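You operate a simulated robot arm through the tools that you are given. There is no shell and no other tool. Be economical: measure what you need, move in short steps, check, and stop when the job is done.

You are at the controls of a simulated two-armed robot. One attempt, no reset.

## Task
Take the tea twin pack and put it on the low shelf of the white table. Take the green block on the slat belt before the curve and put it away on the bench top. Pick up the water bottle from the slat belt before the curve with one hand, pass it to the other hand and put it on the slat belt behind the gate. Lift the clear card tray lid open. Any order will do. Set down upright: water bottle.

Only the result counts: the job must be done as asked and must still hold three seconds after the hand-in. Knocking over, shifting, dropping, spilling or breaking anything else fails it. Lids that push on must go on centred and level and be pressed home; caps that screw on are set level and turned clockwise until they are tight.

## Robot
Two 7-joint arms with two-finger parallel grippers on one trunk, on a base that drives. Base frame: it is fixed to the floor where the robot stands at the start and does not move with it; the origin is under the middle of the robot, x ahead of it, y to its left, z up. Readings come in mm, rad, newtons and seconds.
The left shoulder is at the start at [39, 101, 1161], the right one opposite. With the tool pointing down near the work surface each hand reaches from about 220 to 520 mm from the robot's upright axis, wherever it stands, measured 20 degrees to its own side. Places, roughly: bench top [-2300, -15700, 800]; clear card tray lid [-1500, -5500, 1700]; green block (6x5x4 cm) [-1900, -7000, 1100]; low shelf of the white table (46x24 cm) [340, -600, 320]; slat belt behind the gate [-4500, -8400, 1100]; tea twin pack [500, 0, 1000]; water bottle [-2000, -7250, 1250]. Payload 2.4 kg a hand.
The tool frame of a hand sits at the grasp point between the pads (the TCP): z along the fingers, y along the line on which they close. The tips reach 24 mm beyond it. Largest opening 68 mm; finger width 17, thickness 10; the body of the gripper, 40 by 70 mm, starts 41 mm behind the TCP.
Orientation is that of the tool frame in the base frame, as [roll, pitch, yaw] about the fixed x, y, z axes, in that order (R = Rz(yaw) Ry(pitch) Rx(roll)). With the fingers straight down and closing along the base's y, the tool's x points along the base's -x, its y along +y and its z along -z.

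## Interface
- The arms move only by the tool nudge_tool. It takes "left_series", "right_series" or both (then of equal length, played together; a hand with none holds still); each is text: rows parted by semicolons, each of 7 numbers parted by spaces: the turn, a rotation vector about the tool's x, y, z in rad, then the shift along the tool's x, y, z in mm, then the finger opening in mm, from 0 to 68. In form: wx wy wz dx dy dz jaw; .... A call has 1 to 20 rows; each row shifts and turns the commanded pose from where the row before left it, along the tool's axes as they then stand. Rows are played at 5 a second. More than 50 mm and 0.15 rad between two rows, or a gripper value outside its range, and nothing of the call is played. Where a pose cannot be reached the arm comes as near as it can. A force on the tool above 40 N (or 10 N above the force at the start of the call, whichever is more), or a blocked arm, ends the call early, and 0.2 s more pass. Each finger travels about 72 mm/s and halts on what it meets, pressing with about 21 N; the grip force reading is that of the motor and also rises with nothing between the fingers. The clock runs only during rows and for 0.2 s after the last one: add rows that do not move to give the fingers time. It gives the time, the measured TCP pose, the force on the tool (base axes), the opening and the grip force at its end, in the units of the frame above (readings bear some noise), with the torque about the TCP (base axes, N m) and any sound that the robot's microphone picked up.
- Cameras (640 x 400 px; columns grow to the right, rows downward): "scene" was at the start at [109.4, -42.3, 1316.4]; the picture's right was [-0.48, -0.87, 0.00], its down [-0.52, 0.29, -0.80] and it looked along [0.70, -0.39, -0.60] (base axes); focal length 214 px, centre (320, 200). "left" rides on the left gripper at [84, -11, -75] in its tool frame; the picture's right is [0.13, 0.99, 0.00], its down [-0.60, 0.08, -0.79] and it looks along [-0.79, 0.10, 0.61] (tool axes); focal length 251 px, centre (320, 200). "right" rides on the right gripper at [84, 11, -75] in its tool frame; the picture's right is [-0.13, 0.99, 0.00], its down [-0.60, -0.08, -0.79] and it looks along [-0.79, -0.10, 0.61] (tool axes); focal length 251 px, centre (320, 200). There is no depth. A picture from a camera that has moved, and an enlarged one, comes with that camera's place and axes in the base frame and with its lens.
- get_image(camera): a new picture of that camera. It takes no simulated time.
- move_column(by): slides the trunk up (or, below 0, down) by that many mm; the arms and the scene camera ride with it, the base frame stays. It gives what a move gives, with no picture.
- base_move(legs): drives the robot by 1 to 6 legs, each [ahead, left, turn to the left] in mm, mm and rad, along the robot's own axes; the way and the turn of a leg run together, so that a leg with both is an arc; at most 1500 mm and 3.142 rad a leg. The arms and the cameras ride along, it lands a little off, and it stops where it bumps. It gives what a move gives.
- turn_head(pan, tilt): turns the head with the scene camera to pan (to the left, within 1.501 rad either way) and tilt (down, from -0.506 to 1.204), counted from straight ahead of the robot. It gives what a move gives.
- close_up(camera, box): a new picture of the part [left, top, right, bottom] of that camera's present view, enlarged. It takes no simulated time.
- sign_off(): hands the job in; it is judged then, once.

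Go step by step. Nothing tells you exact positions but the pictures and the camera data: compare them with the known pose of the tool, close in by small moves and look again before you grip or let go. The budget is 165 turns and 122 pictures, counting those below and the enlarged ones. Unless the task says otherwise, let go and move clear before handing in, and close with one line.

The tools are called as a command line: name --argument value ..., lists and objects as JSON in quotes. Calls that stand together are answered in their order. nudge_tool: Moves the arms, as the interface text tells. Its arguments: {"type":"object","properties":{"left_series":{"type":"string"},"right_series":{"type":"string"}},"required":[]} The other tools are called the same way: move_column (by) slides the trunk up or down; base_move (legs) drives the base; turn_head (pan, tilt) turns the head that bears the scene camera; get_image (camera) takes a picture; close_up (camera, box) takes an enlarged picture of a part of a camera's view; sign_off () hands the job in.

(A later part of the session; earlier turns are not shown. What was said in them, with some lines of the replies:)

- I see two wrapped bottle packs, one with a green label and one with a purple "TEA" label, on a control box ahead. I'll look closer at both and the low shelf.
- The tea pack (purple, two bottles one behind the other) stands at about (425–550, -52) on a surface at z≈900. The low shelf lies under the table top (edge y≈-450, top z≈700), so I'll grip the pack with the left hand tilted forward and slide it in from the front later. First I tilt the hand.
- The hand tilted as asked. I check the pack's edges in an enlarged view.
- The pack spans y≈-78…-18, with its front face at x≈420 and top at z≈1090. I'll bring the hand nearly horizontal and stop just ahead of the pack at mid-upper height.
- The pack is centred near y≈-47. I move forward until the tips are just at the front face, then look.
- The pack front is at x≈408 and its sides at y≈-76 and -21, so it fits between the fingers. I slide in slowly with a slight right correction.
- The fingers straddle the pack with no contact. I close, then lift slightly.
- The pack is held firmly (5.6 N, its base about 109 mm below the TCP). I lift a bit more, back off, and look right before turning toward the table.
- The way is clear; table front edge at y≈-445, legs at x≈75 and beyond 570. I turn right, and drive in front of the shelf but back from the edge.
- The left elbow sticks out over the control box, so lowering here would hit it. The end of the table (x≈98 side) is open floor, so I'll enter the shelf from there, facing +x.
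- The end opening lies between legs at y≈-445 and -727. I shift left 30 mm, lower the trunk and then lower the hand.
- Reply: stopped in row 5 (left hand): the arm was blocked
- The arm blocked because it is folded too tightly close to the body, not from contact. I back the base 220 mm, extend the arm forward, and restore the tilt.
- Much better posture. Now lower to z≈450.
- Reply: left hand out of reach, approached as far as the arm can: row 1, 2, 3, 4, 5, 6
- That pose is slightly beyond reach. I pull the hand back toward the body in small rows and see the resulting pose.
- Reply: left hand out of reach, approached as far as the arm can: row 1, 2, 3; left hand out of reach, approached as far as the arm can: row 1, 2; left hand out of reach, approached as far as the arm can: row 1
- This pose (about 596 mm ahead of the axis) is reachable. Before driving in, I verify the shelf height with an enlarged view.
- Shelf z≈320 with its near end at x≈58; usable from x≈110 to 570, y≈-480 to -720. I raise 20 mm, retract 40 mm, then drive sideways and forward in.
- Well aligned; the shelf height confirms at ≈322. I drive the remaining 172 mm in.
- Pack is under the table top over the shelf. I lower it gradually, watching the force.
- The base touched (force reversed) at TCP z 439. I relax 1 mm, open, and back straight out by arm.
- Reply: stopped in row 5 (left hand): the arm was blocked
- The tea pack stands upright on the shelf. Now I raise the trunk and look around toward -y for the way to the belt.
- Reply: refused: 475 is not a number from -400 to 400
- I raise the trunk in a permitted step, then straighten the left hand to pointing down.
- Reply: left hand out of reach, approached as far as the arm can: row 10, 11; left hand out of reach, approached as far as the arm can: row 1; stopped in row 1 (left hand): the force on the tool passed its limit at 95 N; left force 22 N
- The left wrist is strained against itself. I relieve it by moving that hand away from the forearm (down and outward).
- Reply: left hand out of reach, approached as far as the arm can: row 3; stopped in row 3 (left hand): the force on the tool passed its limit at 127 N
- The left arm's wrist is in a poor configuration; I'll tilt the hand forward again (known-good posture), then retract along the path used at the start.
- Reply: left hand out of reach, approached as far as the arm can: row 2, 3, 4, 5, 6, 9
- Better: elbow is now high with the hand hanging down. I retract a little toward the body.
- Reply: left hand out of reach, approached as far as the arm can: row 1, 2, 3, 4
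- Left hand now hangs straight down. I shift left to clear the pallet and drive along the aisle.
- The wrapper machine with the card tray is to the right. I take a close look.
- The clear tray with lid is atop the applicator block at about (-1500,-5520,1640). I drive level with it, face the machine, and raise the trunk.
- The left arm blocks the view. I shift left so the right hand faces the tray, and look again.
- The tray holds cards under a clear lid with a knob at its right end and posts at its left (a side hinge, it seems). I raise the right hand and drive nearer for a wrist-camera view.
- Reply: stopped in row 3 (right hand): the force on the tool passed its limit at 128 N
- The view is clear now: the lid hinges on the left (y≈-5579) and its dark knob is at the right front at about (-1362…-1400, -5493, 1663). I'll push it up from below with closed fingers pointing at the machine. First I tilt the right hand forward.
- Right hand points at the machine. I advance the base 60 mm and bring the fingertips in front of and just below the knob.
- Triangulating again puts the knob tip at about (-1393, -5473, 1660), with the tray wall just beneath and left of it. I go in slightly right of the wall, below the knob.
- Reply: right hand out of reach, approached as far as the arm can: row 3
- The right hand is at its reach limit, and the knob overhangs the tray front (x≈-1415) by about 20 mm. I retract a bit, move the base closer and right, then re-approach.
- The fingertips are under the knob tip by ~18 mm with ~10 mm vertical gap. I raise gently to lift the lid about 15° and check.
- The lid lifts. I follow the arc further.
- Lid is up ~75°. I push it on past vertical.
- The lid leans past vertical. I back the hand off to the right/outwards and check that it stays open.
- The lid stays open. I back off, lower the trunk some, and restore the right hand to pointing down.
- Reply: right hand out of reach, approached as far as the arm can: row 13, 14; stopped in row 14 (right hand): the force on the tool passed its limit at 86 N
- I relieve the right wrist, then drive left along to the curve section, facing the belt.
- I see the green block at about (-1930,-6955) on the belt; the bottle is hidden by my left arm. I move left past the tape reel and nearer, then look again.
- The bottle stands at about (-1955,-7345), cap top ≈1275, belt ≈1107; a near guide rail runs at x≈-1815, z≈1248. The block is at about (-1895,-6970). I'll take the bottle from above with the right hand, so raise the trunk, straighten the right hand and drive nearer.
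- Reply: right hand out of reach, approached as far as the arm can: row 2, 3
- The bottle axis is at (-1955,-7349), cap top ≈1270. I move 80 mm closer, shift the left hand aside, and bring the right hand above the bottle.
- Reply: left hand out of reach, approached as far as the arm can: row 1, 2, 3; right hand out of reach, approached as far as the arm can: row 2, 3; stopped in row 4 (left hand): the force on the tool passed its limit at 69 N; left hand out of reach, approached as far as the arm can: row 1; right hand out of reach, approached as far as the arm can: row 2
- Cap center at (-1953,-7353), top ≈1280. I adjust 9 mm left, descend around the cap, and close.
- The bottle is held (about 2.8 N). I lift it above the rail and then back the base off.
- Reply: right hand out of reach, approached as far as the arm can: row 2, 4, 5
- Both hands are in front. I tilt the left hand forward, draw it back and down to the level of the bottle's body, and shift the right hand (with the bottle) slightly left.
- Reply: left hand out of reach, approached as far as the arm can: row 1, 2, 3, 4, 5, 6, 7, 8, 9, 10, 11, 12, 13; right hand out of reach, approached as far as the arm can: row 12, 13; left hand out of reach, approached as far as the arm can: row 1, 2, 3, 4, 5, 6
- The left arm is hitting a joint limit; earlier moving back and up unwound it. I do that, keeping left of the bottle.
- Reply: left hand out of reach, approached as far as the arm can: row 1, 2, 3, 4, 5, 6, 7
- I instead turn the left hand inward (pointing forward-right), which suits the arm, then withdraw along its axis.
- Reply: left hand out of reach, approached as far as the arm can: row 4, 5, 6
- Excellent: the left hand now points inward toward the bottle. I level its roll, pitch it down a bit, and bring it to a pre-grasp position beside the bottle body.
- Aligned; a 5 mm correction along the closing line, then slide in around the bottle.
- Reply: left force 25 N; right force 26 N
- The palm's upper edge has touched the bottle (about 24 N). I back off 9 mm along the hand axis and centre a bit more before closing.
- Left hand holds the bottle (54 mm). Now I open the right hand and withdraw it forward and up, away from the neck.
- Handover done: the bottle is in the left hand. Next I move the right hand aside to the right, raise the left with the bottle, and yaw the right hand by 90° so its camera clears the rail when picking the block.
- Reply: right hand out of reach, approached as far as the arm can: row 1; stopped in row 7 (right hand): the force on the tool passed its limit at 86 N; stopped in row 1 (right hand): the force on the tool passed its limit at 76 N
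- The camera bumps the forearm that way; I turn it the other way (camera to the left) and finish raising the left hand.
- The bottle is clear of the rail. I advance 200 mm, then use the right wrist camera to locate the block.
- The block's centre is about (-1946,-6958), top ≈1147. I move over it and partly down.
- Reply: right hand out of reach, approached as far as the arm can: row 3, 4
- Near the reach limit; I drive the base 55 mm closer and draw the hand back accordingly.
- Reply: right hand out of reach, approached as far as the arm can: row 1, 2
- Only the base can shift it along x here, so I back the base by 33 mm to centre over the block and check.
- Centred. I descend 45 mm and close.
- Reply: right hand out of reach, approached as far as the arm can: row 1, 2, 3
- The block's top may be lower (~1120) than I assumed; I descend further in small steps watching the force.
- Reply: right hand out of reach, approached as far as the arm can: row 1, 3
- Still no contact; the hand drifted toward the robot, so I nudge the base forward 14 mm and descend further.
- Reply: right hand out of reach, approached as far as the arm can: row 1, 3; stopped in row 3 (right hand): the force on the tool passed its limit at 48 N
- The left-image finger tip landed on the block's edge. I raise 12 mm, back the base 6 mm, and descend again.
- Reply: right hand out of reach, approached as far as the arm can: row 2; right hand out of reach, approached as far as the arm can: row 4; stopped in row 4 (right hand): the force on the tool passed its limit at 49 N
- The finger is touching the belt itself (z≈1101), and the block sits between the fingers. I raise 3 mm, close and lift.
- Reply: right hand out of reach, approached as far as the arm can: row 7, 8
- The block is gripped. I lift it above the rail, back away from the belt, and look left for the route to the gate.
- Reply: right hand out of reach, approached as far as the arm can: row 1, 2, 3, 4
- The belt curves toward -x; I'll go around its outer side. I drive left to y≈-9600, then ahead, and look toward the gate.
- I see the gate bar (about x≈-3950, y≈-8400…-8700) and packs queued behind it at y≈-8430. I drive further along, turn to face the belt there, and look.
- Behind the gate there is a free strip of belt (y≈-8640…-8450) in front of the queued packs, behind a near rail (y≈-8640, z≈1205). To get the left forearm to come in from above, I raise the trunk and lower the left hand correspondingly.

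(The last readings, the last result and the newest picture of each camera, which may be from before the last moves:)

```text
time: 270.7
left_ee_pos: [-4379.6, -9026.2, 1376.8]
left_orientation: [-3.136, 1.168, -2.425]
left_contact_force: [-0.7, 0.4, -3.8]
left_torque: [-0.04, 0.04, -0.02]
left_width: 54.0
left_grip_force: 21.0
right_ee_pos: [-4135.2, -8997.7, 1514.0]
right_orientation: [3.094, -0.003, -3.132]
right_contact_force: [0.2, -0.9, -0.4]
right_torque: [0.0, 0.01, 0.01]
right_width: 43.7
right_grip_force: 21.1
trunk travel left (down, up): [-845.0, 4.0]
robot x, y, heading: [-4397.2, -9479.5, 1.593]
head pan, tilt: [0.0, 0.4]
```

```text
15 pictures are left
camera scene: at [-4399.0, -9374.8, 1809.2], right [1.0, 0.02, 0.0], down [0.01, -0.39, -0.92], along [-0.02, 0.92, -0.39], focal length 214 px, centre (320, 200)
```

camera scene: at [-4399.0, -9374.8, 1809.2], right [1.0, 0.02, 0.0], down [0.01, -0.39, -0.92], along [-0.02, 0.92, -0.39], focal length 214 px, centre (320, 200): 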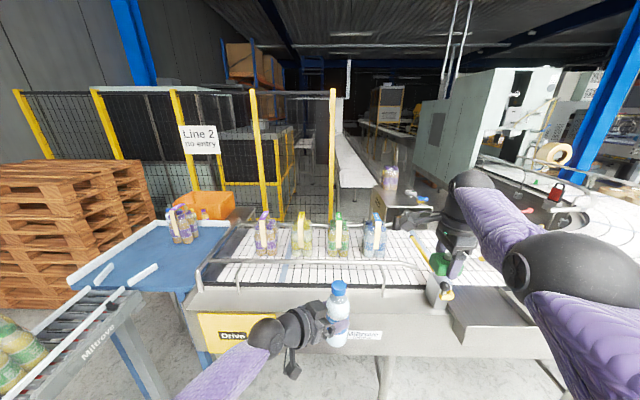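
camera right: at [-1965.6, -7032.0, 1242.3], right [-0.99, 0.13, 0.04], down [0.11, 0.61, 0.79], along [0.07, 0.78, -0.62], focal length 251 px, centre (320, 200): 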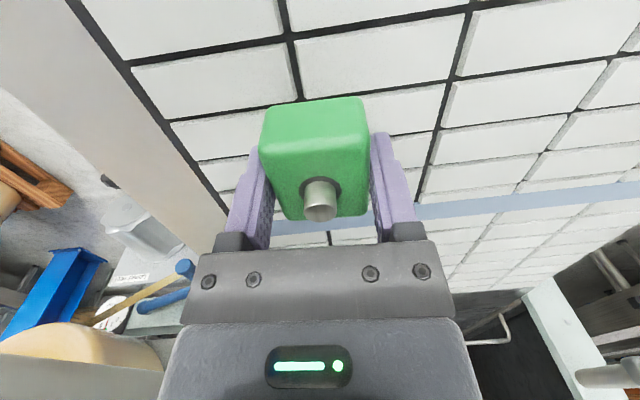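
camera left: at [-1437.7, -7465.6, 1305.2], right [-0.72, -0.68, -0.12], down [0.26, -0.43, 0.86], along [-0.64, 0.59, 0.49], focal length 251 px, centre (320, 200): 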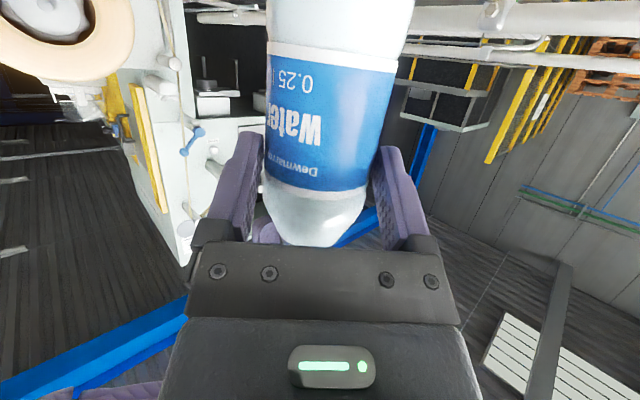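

The strip is narrow, so I turn the left hand about the vertical to point along the belt (so the hand and its camera fit between rail and packs).

nudge_tool --left_series "0.129 0 0.054 0 0 0 30; 0.129 0 0.054 0 0 0 30; 0.129 0 0.054 0 0 0 30; 0.129 0 0.054 0 0 0 30; 0.129 0 0.054 0 0 0 30; 0 0 0 0 0 0 30"

move_column --by -110

close_up --camera "scene" --box '[160, 180, 480, 400]'

```text
time: 272.1
left_ee_pos: [-4376.2, -9041.8, 1381.5]
left_orientation: [-3.131, 1.172, -3.099]
left_contact_force: [0.1, 0.0, -2.5]
left_torque: [0.01, 0.04, -0.01]
left_width: 54.2
left_grip_force: 21.0
left hand out of reach, approached as far as the arm can: row 5
right_ee_pos: [-4134.0, -8997.5, 1513.8]
right_orientation: [3.096, -0.004, -3.133]
right_contact_force: [0.6, 0.2, -1.9]
right_torque: [0.01, 0.02, -0.04]
right_width: 43.7
right_grip_force: 21.1
trunk travel left (down, up): [-845.0, 4.0]
robot x, y, heading: [-4393.9, -9479.1, 1.594]
head pan, tilt: [0.0, 0.4]
```

```text
time: 273.5
left_ee_pos: [-4376.7, -9042.3, 1271.6]
left_orientation: [-3.127, 1.172, -3.115]
left_contact_force: [0.3, 0.1, -2.5]
left_torque: [0.03, 0.05, 0.01]
left_width: 54.1
left_grip_force: 20.8
right_ee_pos: [-4134.2, -8998.2, 1403.7]
right_orientation: [3.094, -0.005, -3.134]
right_contact_force: [0.0, 0.5, -0.7]
right_torque: [-0.01, 0.0, 0.03]
right_width: 44.0
right_grip_force: 21.1
trunk travel left (down, up): [-735.0, 114.0]
robot x, y, heading: [-4395.1, -9475.7, 1.592]
head pan, tilt: [0.0, 0.4]
```

```text
1.82 times, centred on (320, 290) of scene
camera zoom: at [-4398.9, -9374.3, 1699.2], right [1.0, 0.02, 0.0], down [0.01, -0.39, -0.92], along [-0.02, 0.92, -0.39], focal length 390 px, centre (320, 36)
```

zoom: 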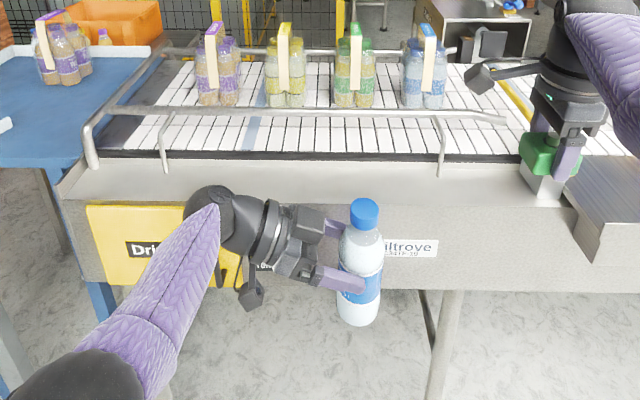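

The hand now points along the belt. I raise it a little, drive 470 mm in so it hovers over the strip, and check with both cameras.

nudge_tool --left_series "0 0 0 -23 0 -9.7 30; 0 0 0 0 0 0 30"

base_move --legs '[[470, 20, 0]]'

get_image --camera "scene"

get_image --camera "left"

```text
time: 274.1
left_ee_pos: [-4375.8, -9041.7, 1297.0]
left_orientation: [-3.125, 1.172, -3.113]
left_contact_force: [0.7, -0.6, -3.1]
left_torque: [-0.02, 0.06, 0.03]
left_width: 54.2
left_grip_force: 20.7
right_ee_pos: [-4134.5, -8996.4, 1403.7]
right_orientation: [3.097, -0.004, -3.133]
right_contact_force: [-0.7, -0.5, -1.1]
right_torque: [0.01, -0.03, 0.01]
right_width: 44.0
right_grip_force: 21.3
trunk travel left (down, up): [-735.0, 114.0]
robot x, y, heading: [-4392.1, -9477.3, 1.595]
head pan, tilt: [0.0, 0.4]
```

```text
time: 276.9
left_ee_pos: [-4406.9, -8571.7, 1295.4]
left_orientation: [-3.124, 1.17, -3.112]
left_contact_force: [-0.3, -0.6, -2.3]
left_torque: [0.04, 0.05, -0.04]
left_width: 54.6
left_grip_force: 20.8
right_ee_pos: [-4164.4, -8528.7, 1403.4]
right_orientation: [3.096, -0.003, -3.133]
right_contact_force: [0.1, -0.1, -0.4]
right_torque: [-0.02, -0.01, -0.01]
right_width: 43.8
right_grip_force: 21.0
trunk travel left (down, up): [-735.0, 114.0]
robot x, y, heading: [-4425.2, -9010.4, 1.598]
head pan, tilt: [0.0, 0.4]
```

```text
13 pictures are left
camera scene: at [-4429.1, -8904.8, 1699.1], right [1.0, 0.02, 0.0], down [0.01, -0.39, -0.92], along [-0.02, 0.92, -0.39], focal length 214 px, centre (320, 200)
```

scene: 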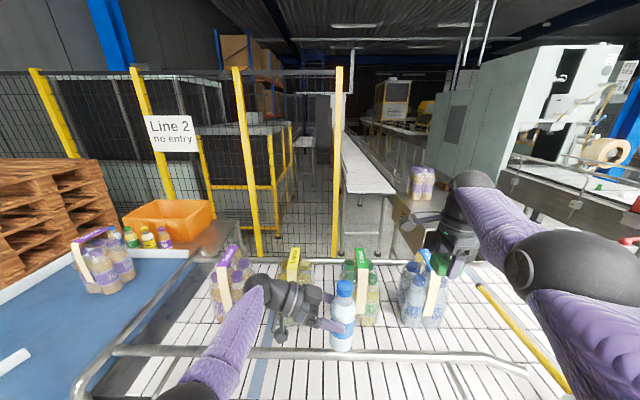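

```text
12 pictures are left
camera left: at [-4507.5, -8586.3, 1247.9], right [-0.07, 0.99, -0.12], down [-0.5, 0.08, 0.86], along [0.87, 0.12, 0.49], focal length 251 px, centre (320, 200)
```

left: 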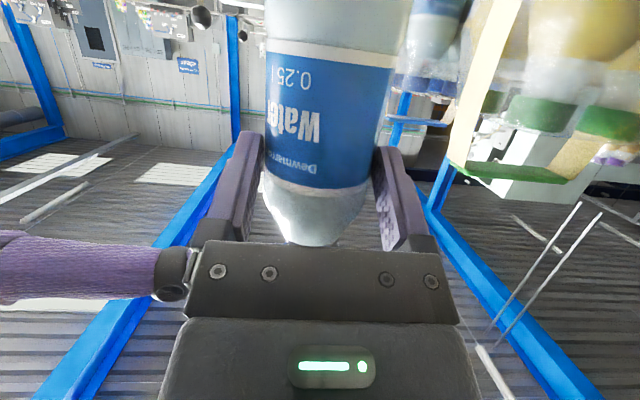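

I refine: rail at y≈-8570, z≈1157; pack fronts at y≈-8452; the gap between the yellow and green packs (x≈-4470…-4345) matches the bottle's x. I move 62 mm further in and check alignment.

nudge_tool --left_series "0 0 0 0 21 0 30; 0 0 0 0 21 0 30; 0 0 0 0 20 0 30; 0 0 0 0 0 0 30"

```text
time: 277.9
left_ee_pos: [-4401.5, -8553.1, 1306.5]
left_orientation: [-3.126, 1.171, -3.115]
left_contact_force: [0.1, 0.3, -3.0]
left_torque: [-0.02, 0.09, 0.0]
left_width: 54.4
left_grip_force: 21.0
left hand out of reach, approached as far as the arm can: row 1, 2, 3
right_ee_pos: [-4165.5, -8528.5, 1403.5]
right_orientation: [3.094, -0.004, -3.13]
right_contact_force: [0.1, -0.4, -1.0]
right_torque: [0.05, -0.02, -0.01]
right_width: 43.7
right_grip_force: 21.1
trunk travel left (down, up): [-735.0, 114.0]
robot x, y, heading: [-4422.4, -9007.2, 1.595]
head pan, tilt: [0.0, 0.4]
```

base_move --legs '[[44, 0, 0]]'

nudge_tool --left_series "0 0 0 18.4 0 7.7 30; 0 0 0 18.4 0 7.7 30; 0 0 0 18.4 0 7.7 30; 0 0 0 0 0 0 30"

```text
time: 278.9
left_ee_pos: [-4403.8, -8509.9, 1305.5]
left_orientation: [-3.123, 1.171, -3.11]
left_contact_force: [-0.1, 0.3, -2.8]
left_torque: [0.01, 0.03, -0.01]
left_width: 54.3
left_grip_force: 21.0
right_ee_pos: [-4165.6, -8484.2, 1403.9]
right_orientation: [3.097, -0.004, -3.131]
right_contact_force: [0.1, 0.3, -0.4]
right_torque: [-0.02, 0.0, 0.04]
right_width: 43.6
right_grip_force: 21.2
trunk travel left (down, up): [-735.0, 114.0]
robot x, y, heading: [-4425.2, -8962.5, 1.594]
head pan, tilt: [0.0, 0.4]
```

```text
time: 279.9
left_ee_pos: [-4400.5, -8533.9, 1251.8]
left_orientation: [-3.126, 1.171, -3.11]
left_contact_force: [-0.2, 0.7, -2.6]
left_torque: [-0.01, 0.06, -0.01]
left_width: 54.5
left_grip_force: 20.9
left hand out of reach, approached as far as the arm can: row 1, 2, 3
right_ee_pos: [-4165.8, -8482.7, 1403.6]
right_orientation: [3.096, -0.004, -3.129]
right_contact_force: [0.3, 0.2, -0.7]
right_torque: [0.02, -0.02, -0.03]
right_width: 44.0
right_grip_force: 20.9
trunk travel left (down, up): [-735.0, 114.0]
robot x, y, heading: [-4428.4, -8961.2, 1.592]
head pan, tilt: [0.0, 0.4]
```

Lowering by the trunk keeps reach better. I first raise both hands relative to the trunk (right one higher, to keep the block above the packs).

nudge_tool --left_series "0 0 0 -12.5 8 -5.2 30; 0 0 0 -12.5 8 -5.2 30; 0 0 0 -12.5 8 -5.2 30; 0 0 0 -12.5 0 -5.2 30; 0 0 0 0 0 0 30" --right_series "0 0 0 0 0 -25 30; 0 0 0 0 0 -25 30; 0 0 0 0 0 -25 30; 0 0 0 0 0 -25 30; 0 0 0 0 0 -15 30"

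```text
time: 281.1
left_ee_pos: [-4401.5, -8514.2, 1307.5]
left_orientation: [-3.124, 1.172, -3.111]
left_contact_force: [0.2, -0.4, -3.6]
left_torque: [0.01, 0.1, 0.0]
left_width: 54.5
left_grip_force: 20.8
left hand out of reach, approached as far as the arm can: row 3
right_ee_pos: [-4169.4, -8508.3, 1512.9]
right_orientation: [3.096, -0.002, -3.131]
right_contact_force: [0.9, 0.7, -2.4]
right_torque: [-0.05, 0.0, 0.02]
right_width: 43.6
right_grip_force: 21.0
right hand out of reach, approached as far as the arm can: row 2, 3, 4
trunk travel left (down, up): [-735.0, 114.0]
robot x, y, heading: [-4427.6, -8964.1, 1.59]
head pan, tilt: [0.0, 0.4]
```

move_column --by -90

get_image --camera "left"

close_up --camera "scene" --box '[180, 220, 480, 400]'

```text
time: 282.3
left_ee_pos: [-4401.8, -8514.6, 1217.7]
left_orientation: [-3.127, 1.17, -3.111]
left_contact_force: [-0.5, -0.4, -3.4]
left_torque: [0.0, 0.06, 0.04]
left_width: 54.2
left_grip_force: 21.0
right_ee_pos: [-4169.2, -8507.2, 1425.3]
right_orientation: [3.094, -0.003, -3.131]
right_contact_force: [0.3, -0.9, -1.4]
right_torque: [0.02, 0.0, -0.03]
right_width: 43.6
right_grip_force: 21.3
trunk travel left (down, up): [-645.0, 204.0]
robot x, y, heading: [-4426.3, -8961.8, 1.594]
head pan, tilt: [0.0, 0.4]
```

```text
11 pictures are left
camera left: at [-4503.0, -8528.1, 1169.1], right [-0.07, 0.99, -0.12], down [-0.5, 0.08, 0.86], along [0.87, 0.12, 0.49], focal length 251 px, centre (320, 200)
```

left: 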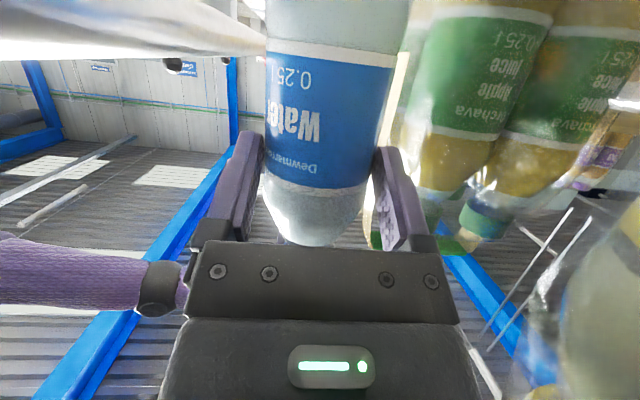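

```text
2.13 times, centred on (330, 310) of scene
camera zoom: at [-4430.1, -8860.2, 1609.2], right [1.0, 0.02, 0.0], down [0.01, -0.39, -0.92], along [-0.02, 0.92, -0.39], focal length 458 px, centre (299, -35)
```

zoom: 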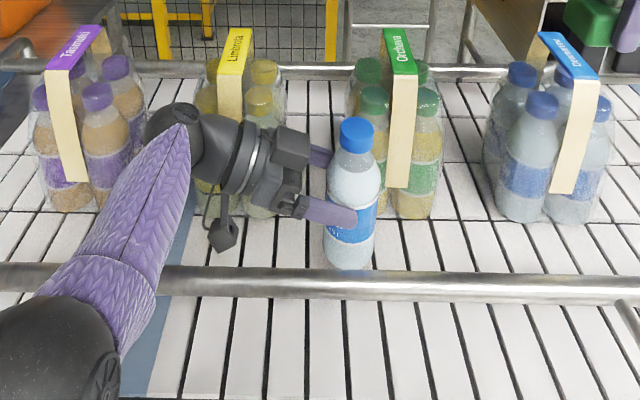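

The bottle is well placed in the strip, clear of rail and packs. I lower 28 mm more with the trunk, then feel for contact.

move_column --by -28

nudge_tool --left_series "0 0 0 3.7 1 1.5 30; 0 0 0 0 0 0 30"

```text
time: 283.0
left_ee_pos: [-4402.6, -8514.2, 1191.2]
left_orientation: [-3.134, 1.173, -3.12]
left_contact_force: [-1.4, 0.3, 10.1]
left_torque: [0.14, -0.28, -0.02]
left_width: 54.2
left_grip_force: 21.1
right_ee_pos: [-4170.9, -8508.2, 1397.1]
right_orientation: [3.095, -0.004, -3.129]
right_contact_force: [-0.8, 0.1, -0.5]
right_torque: [-0.02, 0.04, 0.02]
right_width: 43.5
right_grip_force: 20.9
trunk travel left (down, up): [-617.0, 232.0]
robot x, y, heading: [-4425.1, -8963.8, 1.592]
head pan, tilt: [0.0, 0.4]
```

```text
time: 283.6
left_ee_pos: [-4401.2, -8515.0, 1186.7]
left_orientation: [-3.129, 1.173, -3.115]
left_contact_force: [-1.5, -1.7, 14.4]
left_torque: [0.09, -0.36, -0.02]
left_width: 54.3
left_grip_force: 21.0
right_ee_pos: [-4170.8, -8508.6, 1396.2]
right_orientation: [3.095, -0.004, -3.129]
right_contact_force: [-0.2, 0.0, -1.5]
right_torque: [-0.01, 0.0, 0.02]
right_width: 43.6
right_grip_force: 21.4
trunk travel left (down, up): [-617.0, 232.0]
robot x, y, heading: [-4426.4, -8969.3, 1.595]
head pan, tilt: [0.0, 0.4]
```

Contact with the belt at the expected height (base ≈1101). I relax 3 mm and check that it's upright before releasing.

nudge_tool --left_series "0 0 0 -2.8 0 -1.1 30; 0 0 0 0 0 0 30"

close_up --camera "scene" --box '[180, 220, 480, 400]'

```text
time: 284.2
left_ee_pos: [-4401.4, -8515.4, 1187.8]
left_orientation: [-3.124, 1.17, -3.112]
left_contact_force: [-0.5, 0.3, -2.7]
left_torque: [-0.02, 0.08, 0.01]
left_width: 54.2
left_grip_force: 20.4
right_ee_pos: [-4169.8, -8507.3, 1395.9]
right_orientation: [3.095, -0.003, -3.13]
right_contact_force: [0.4, 0.6, -1.0]
right_torque: [-0.02, 0.0, -0.03]
right_width: 43.5
right_grip_force: 20.9
trunk travel left (down, up): [-617.0, 232.0]
robot x, y, heading: [-4429.9, -8967.9, 1.593]
head pan, tilt: [0.0, 0.4]
```

```text
2.13 times, centred on (330, 310) of scene
camera zoom: at [-4430.0, -8859.3, 1581.0], right [1.0, 0.02, 0.0], down [0.01, -0.39, -0.92], along [-0.02, 0.92, -0.39], focal length 458 px, centre (299, -35)
```

zoom: 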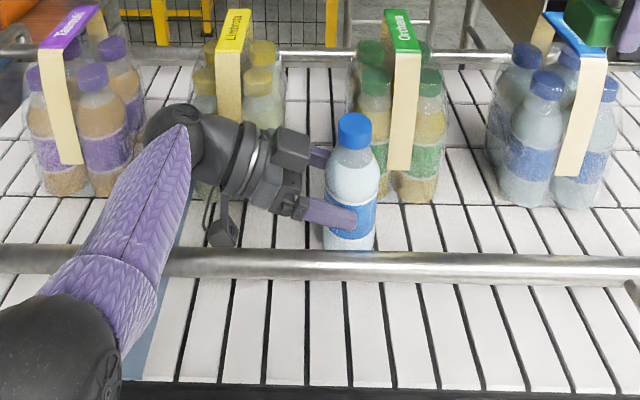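

nudge_tool --left_series "0 0 0 1.4 0 0.6 30; 0 0 0 0 0 0 50; 0 0 0 0 0 0 58; 0 0 0 0 0 0 62; 0 0 0 0 0 0 62"

get_image --camera "left"

```text
time: 285.4
left_ee_pos: [-4402.3, -8513.6, 1187.5]
left_orientation: [-3.128, 1.172, -3.112]
left_contact_force: [0.8, 1.0, -0.1]
left_torque: [0.0, 0.02, -0.02]
left_width: 62.1
left_grip_force: 0.0
right_ee_pos: [-4169.8, -8507.7, 1396.6]
right_orientation: [3.096, -0.003, -3.131]
right_contact_force: [-0.1, 1.0, -1.3]
right_torque: [-0.03, 0.01, 0.02]
right_width: 43.7
right_grip_force: 21.3
trunk travel left (down, up): [-617.0, 232.0]
robot x, y, heading: [-4424.5, -8964.4, 1.592]
head pan, tilt: [0.0, 0.4]
```

```text
8 pictures are left
camera left: at [-4503.1, -8527.2, 1138.6], right [-0.07, 0.99, -0.12], down [-0.5, 0.08, 0.86], along [0.87, 0.12, 0.49], focal length 251 px, centre (320, 200)
```

left: 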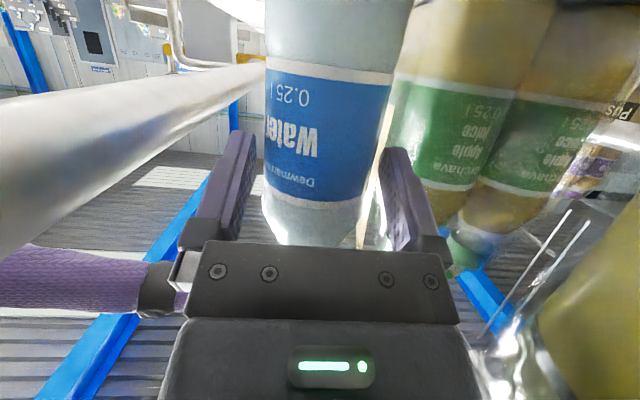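

Released with gaps on both sides. I withdraw along the hand's axis.

nudge_tool --left_series "0 0 0 0 0 -15 62; 0 0 0 0 0 -15 62; 0 0 0 0 0 -15 62; 0 0 0 0 0 -15 62; 0 0 0 0 0 -15 62; 0 0 0 0 0 0 62"

move_column --by 170

close_up --camera "scene" --box '[180, 220, 480, 400]'

```text
time: 286.8
left_ee_pos: [-4470.9, -8516.5, 1217.3]
left_orientation: [-3.128, 1.171, -3.115]
left_contact_force: [0.4, 1.2, -0.5]
left_torque: [-0.02, 0.01, -0.02]
left_width: 61.9
left_grip_force: 0.1
right_ee_pos: [-4169.2, -8507.8, 1395.7]
right_orientation: [3.097, -0.004, -3.129]
right_contact_force: [-0.3, 0.2, -1.4]
right_torque: [0.0, -0.02, -0.02]
right_width: 43.7
right_grip_force: 20.8
trunk travel left (down, up): [-617.0, 232.0]
robot x, y, heading: [-4429.2, -8963.3, 1.598]
head pan, tilt: [0.0, 0.4]
```

```text
time: 288.8
left_ee_pos: [-4470.1, -8515.3, 1387.0]
left_orientation: [-3.127, 1.172, -3.112]
left_contact_force: [-0.2, -0.1, 0.0]
left_torque: [0.04, -0.02, 0.04]
left_width: 62.2
left_grip_force: 0.0
right_ee_pos: [-4169.7, -8508.1, 1566.0]
right_orientation: [3.092, -0.003, -3.13]
right_contact_force: [0.2, 0.2, -0.8]
right_torque: [-0.03, 0.01, 0.01]
right_width: 43.9
right_grip_force: 21.0
trunk travel left (down, up): [-787.0, 62.0]
robot x, y, heading: [-4425.7, -8964.5, 1.599]
head pan, tilt: [0.0, 0.4]
```

```text
2.13 times, centred on (330, 310) of scene
camera zoom: at [-4430.1, -8862.1, 1751.1], right [1.0, 0.02, 0.0], down [0.01, -0.39, -0.92], along [-0.02, 0.92, -0.39], focal length 458 px, centre (299, -35)
```

zoom: 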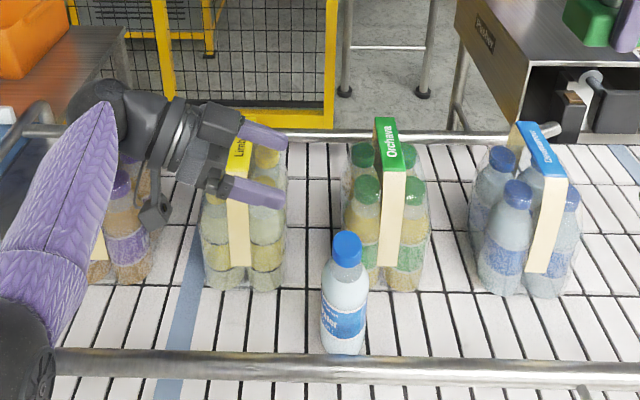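

The bottle stands upright on the belt behind the gate. I back away, turn around toward the bench (-y) and take one look at the route.

base_move --legs '[[-750, 0, 0], [0, 0, -3.14]]'

turn_head --pan 0.35 --tilt 0.15

get_image --camera "scene"

```text
time: 300.1
left_ee_pos: [-4361.1, -10160.4, 1386.2]
left_orientation: [-3.127, 1.17, 0.034]
left_contact_force: [0.4, -0.6, -0.3]
left_torque: [-0.01, 0.02, 0.01]
left_width: 62.0
left_grip_force: 0.0
right_ee_pos: [-4663.3, -10168.8, 1565.4]
right_orientation: [3.093, -0.005, 0.017]
right_contact_force: [-0.1, 0.8, -2.0]
right_torque: [0.02, 0.02, 0.01]
right_width: 43.9
right_grip_force: 21.5
trunk travel left (down, up): [-787.0, 62.0]
robot x, y, heading: [-4414.3, -9710.3, -1.544]
head pan, tilt: [0.0, 0.4]
```

```text
time: 300.9
left_ee_pos: [-4360.7, -10162.1, 1385.6]
left_orientation: [-3.127, 1.172, 0.034]
left_contact_force: [-1.2, -0.2, -0.5]
left_torque: [-0.03, -0.01, -0.01]
left_width: 61.9
left_grip_force: 0.0
right_ee_pos: [-4662.6, -10169.5, 1565.6]
right_orientation: [3.094, -0.002, 0.015]
right_contact_force: [-0.1, -0.4, -1.4]
right_torque: [-0.01, -0.02, 0.0]
right_width: 43.8
right_grip_force: 20.7
trunk travel left (down, up): [-787.0, 62.0]
robot x, y, heading: [-4408.9, -9711.9, -1.543]
head pan, tilt: [0.351, 0.15]
```

```text
6 pictures are left
camera scene: at [-4376.7, -9806.9, 1774.3], right [-0.93, -0.37, 0.0], down [-0.06, 0.14, -0.99], along [0.36, -0.92, -0.15], focal length 214 px, centre (320, 200)
```

scene: 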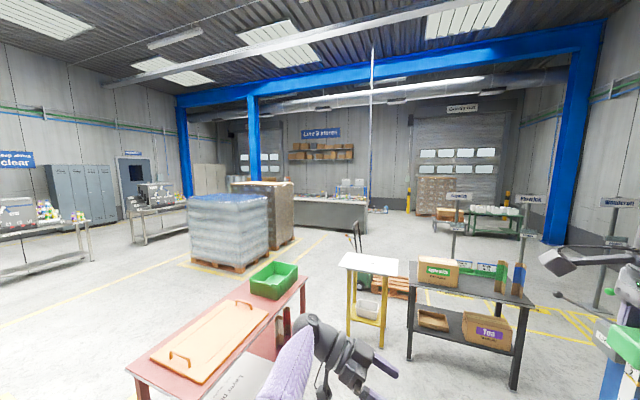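

The grey bench is straight ahead in the distance; the red table and stands block the direct way, but the lane at x≈-2750 between them and the pallets is free. I drive there.

base_move --legs '[[-150, 0, -0.027], [0, 1400, 0], [0, 270, 0], [1400, 0, 0], [1400, 0, 0], [1400, 0, 0]]'

turn_head --pan 0.0 --tilt 0.25

get_image --camera "scene"

```text
time: 330.2
left_ee_pos: [-2637.5, -14216.1, 1386.6]
left_orientation: [-3.128, 1.172, 0.032]
left_contact_force: [0.1, -0.7, 0.1]
left_torque: [-0.01, 0.05, -0.01]
left_width: 62.0
left_grip_force: 0.1
right_ee_pos: [-2939.6, -14223.2, 1565.5]
right_orientation: [3.091, -0.002, 0.014]
right_contact_force: [-0.1, -0.2, -0.5]
right_torque: [-0.03, -0.02, -0.02]
right_width: 43.6
right_grip_force: 21.1
trunk travel left (down, up): [-787.0, 62.0]
robot x, y, heading: [-2684.6, -13766.1, -1.542]
head pan, tilt: [0.351, 0.15]
```

```text
time: 331.0
left_ee_pos: [-2637.1, -14216.0, 1386.7]
left_orientation: [-3.127, 1.172, 0.031]
left_contact_force: [-0.9, -0.6, 0.2]
left_torque: [-0.02, 0.04, 0.02]
left_width: 61.9
left_grip_force: 0.0
right_ee_pos: [-2939.7, -14222.2, 1565.8]
right_orientation: [3.094, -0.002, 0.014]
right_contact_force: [0.6, -0.1, -0.8]
right_torque: [-0.01, -0.02, 0.01]
right_width: 43.7
right_grip_force: 21.0
trunk travel left (down, up): [-787.0, 62.0]
robot x, y, heading: [-2683.3, -13766.5, -1.544]
head pan, tilt: [0.0, 0.25]
```

```text
5 pictures are left
camera scene: at [-2684.2, -13868.5, 1765.2], right [-1.0, -0.03, 0.0], down [-0.01, 0.25, -0.97], along [0.03, -0.97, -0.25], focal length 214 px, centre (320, 200)
```

scene: 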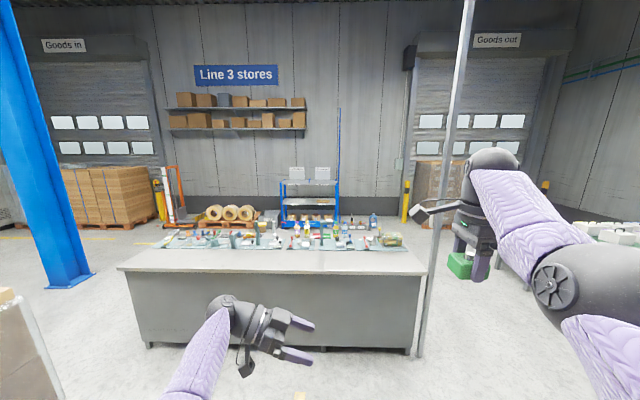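

The bench's front edge is at y≈-15408, with a clear strip in front of the clutter (to y≈-15700). I lower the trunk and drive up to it.

move_column --by -400

base_move --legs '[[700, 0, -0.027], [560, 0, 0]]'

nudge_tool --right_series "0 0 0 0 0 30 30; 0 0 0 0 0 30 30; 0 0 0 0 0 30 30; 0 0 0 0 0 30 30; 0 0 0 0 0 30 30; 0 0 0 0 0 0 30"

turn_head --pan -0.2 --tilt 0.7

get_image --camera "scene"

```text
time: 334.9
left_ee_pos: [-2638.0, -14215.6, 987.0]
left_orientation: [-3.128, 1.171, 0.033]
left_contact_force: [-0.7, 0.2, -0.7]
left_torque: [0.0, -0.03, 0.02]
left_width: 61.9
left_grip_force: 0.0
right_ee_pos: [-2939.5, -14237.7, 1135.3]
right_orientation: [-3.124, -0.003, 0.013]
right_contact_force: [0.7, 0.1, -1.3]
right_torque: [0.02, 0.01, 0.02]
right_width: 43.7
right_grip_force: 21.2
trunk travel left (down, up): [-387.0, 462.0]
robot x, y, heading: [-2683.6, -13762.8, -1.546]
head pan, tilt: [0.0, 0.25]
```

```text
time: 341.5
left_ee_pos: [-2644.1, -15466.2, 986.1]
left_orientation: [-3.126, 1.171, 0.005]
left_contact_force: [0.5, -0.5, -0.2]
left_torque: [0.02, 0.0, -0.01]
left_width: 62.0
left_grip_force: 0.1
right_ee_pos: [-2943.3, -15481.6, 1135.8]
right_orientation: [-3.123, -0.004, -0.012]
right_contact_force: [-0.4, -0.6, -2.1]
right_torque: [0.01, -0.03, 0.04]
right_width: 43.6
right_grip_force: 21.5
trunk travel left (down, up): [-387.0, 462.0]
robot x, y, heading: [-2675.2, -15015.7, -1.568]
head pan, tilt: [0.0, 0.25]
```

```text
time: 342.9
left_ee_pos: [-2642.1, -15466.7, 986.4]
left_orientation: [-3.126, 1.172, 0.005]
left_contact_force: [0.6, 0.3, -0.1]
left_torque: [0.01, 0.0, -0.01]
left_width: 62.0
left_grip_force: 0.0
right_ee_pos: [-2943.6, -15478.8, 1016.1]
right_orientation: [-3.123, -0.003, -0.01]
right_contact_force: [-0.1, 0.2, -1.1]
right_torque: [0.02, -0.04, 0.01]
right_width: 43.6
right_grip_force: 21.3
right hand out of reach, approached as far as the arm can: row 1
trunk travel left (down, up): [-387.0, 462.0]
robot x, y, heading: [-2679.1, -15014.2, -1.57]
head pan, tilt: [0.0, 0.25]
```

```text
time: 343.8
left_ee_pos: [-2643.2, -15466.9, 987.2]
left_orientation: [-3.128, 1.171, 0.006]
left_contact_force: [0.5, 0.4, -0.8]
left_torque: [0.01, -0.01, -0.02]
left_width: 61.8
left_grip_force: 0.0
right_ee_pos: [-2943.2, -15478.4, 1016.5]
right_orientation: [-3.125, -0.004, -0.012]
right_contact_force: [-0.4, 0.5, -1.1]
right_torque: [-0.01, -0.04, -0.04]
right_width: 43.8
right_grip_force: 21.1
trunk travel left (down, up): [-387.0, 462.0]
robot x, y, heading: [-2675.7, -15013.6, -1.574]
head pan, tilt: [-0.201, 0.7]
```

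```text
4 pictures are left
camera scene: at [-2695.9, -15131.9, 1323.5], right [-0.98, 0.2, 0.0], down [0.13, 0.63, -0.77], along [-0.15, -0.75, -0.64], focal length 214 px, centre (320, 200)
```

scene: 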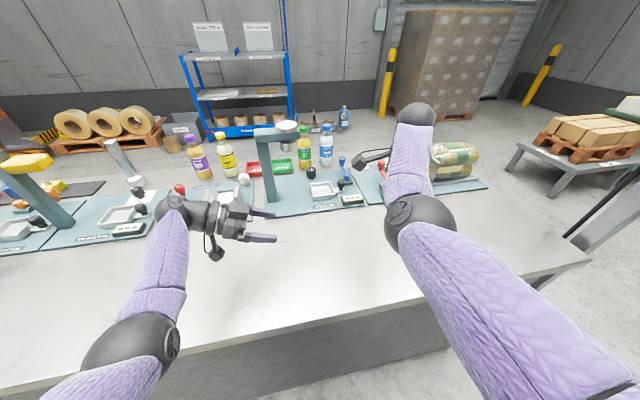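

The right hand is already above the clear strip at (-2943,-15478). I lower the block step by step.

nudge_tool --right_series "0 0 0 0 0 25 30; 0 0 0 0 0 25 30; 0 0 0 0 0 25 30; 0 0 0 0 0 25 30; 0 0 0 0 0 25 30; 0 0 0 0 0 20 30; 0 0 0 0 0 0 30"

get_image --camera "right"

```text
time: 345.4
left_ee_pos: [-2641.3, -15465.6, 987.3]
left_orientation: [-3.13, 1.17, 0.002]
left_contact_force: [0.3, 0.4, -0.1]
left_torque: [0.03, 0.01, 0.03]
left_width: 61.5
left_grip_force: 0.0
right_ee_pos: [-2943.8, -15475.9, 874.1]
right_orientation: [-3.13, 0.0, -0.015]
right_contact_force: [-1.8, -5.0, 26.3]
right_torque: [-0.85, -0.05, -0.02]
right_width: 43.6
right_grip_force: 20.9
trunk travel left (down, up): [-387.0, 462.0]
robot x, y, heading: [-2674.4, -15016.3, -1.576]
head pan, tilt: [-0.201, 0.7]
```

```text
3 pictures are left
camera right: at [-2859.6, -15488.6, 947.7], right [-0.14, -0.99, -0.01], down [-0.6, 0.08, 0.79], along [-0.78, 0.12, -0.61], focal length 251 px, centre (320, 200)
```

right: 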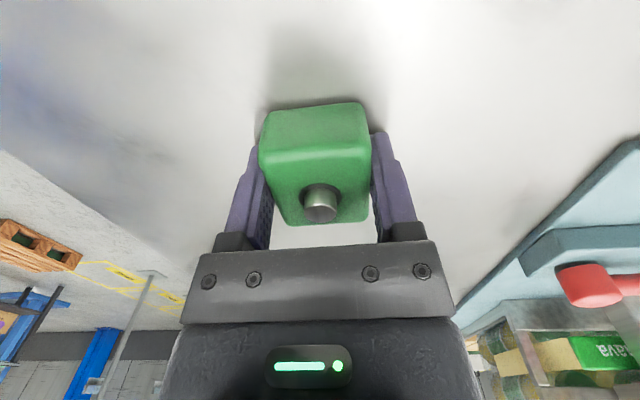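

It has touched down (bench ≈843 high), clear of the mat. I relax 2 mm, open, and lift away.

nudge_tool --right_series "0 0 0 0 0 -3 30; 0 0 0 0 0 0 30; 0 0 0 0 0 0 45; 0 0 0 0 0 0 55; 0 0 0 0 0 0 66; 0 0 0 0 0 0 66"

nudge_tool --right_series "0 0 0 0 0 -20 66; 0 0 0 0 0 -25 66; 0 0 0 0 0 -25 66; 0 0 0 0 0 -25 66; 0 0 0 0 0 -25 66; 0 0 0 0 0 -25 66; 0 0 0 0 0 0 66"

get_image --camera "right"

```text
time: 346.8
left_ee_pos: [-2641.8, -15465.8, 985.9]
left_orientation: [-3.128, 1.171, 0.003]
left_contact_force: [-0.5, 0.4, -0.7]
left_torque: [-0.03, 0.01, -0.03]
left_width: 62.0
left_grip_force: 0.1
right_ee_pos: [-2942.8, -15475.1, 874.7]
right_orientation: [-3.125, -0.004, -0.012]
right_contact_force: [-0.2, 4.8, 5.0]
right_torque: [-0.14, 0.02, 0.0]
right_width: 63.2
right_grip_force: 0.1
trunk travel left (down, up): [-387.0, 462.0]
robot x, y, heading: [-2676.6, -15014.3, -1.569]
head pan, tilt: [-0.201, 0.7]
```

```text
time: 348.4
left_ee_pos: [-2642.8, -15467.2, 984.8]
left_orientation: [-3.127, 1.171, 0.006]
left_contact_force: [-0.3, 0.0, 0.2]
left_torque: [0.0, 0.0, 0.01]
left_width: 62.0
left_grip_force: 0.0
right_ee_pos: [-2944.1, -15478.5, 1020.8]
right_orientation: [-3.124, -0.003, -0.013]
right_contact_force: [0.8, -0.3, 0.7]
right_torque: [-0.01, -0.03, 0.0]
right_width: 65.9
right_grip_force: 0.0
trunk travel left (down, up): [-387.0, 462.0]
robot x, y, heading: [-2678.3, -15014.2, -1.576]
head pan, tilt: [-0.201, 0.7]
```

```text
2 pictures are left
camera right: at [-2860.4, -15491.1, 1094.1], right [-0.14, -0.99, -0.02], down [-0.61, 0.07, 0.79], along [-0.78, 0.12, -0.61], focal length 251 px, centre (320, 200)
```

right: 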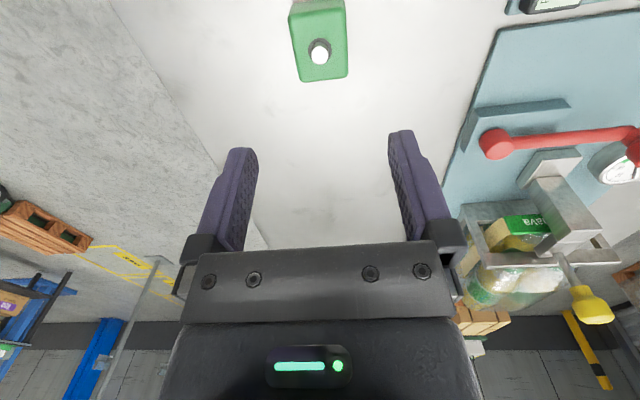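

The green block rests on the bench top and both hands are clear; the tea pack, bottle and lid are done as well. I hand in.

sign_off

```text
The job is handed in.
```

I finished all four tasks and handed the job in. The tea twin pack is on the low shelf and the green block is on the bench top. The water bottle was passed from the right hand to the left and stands upright on the slat belt behind the gate. The card tray lid is open.
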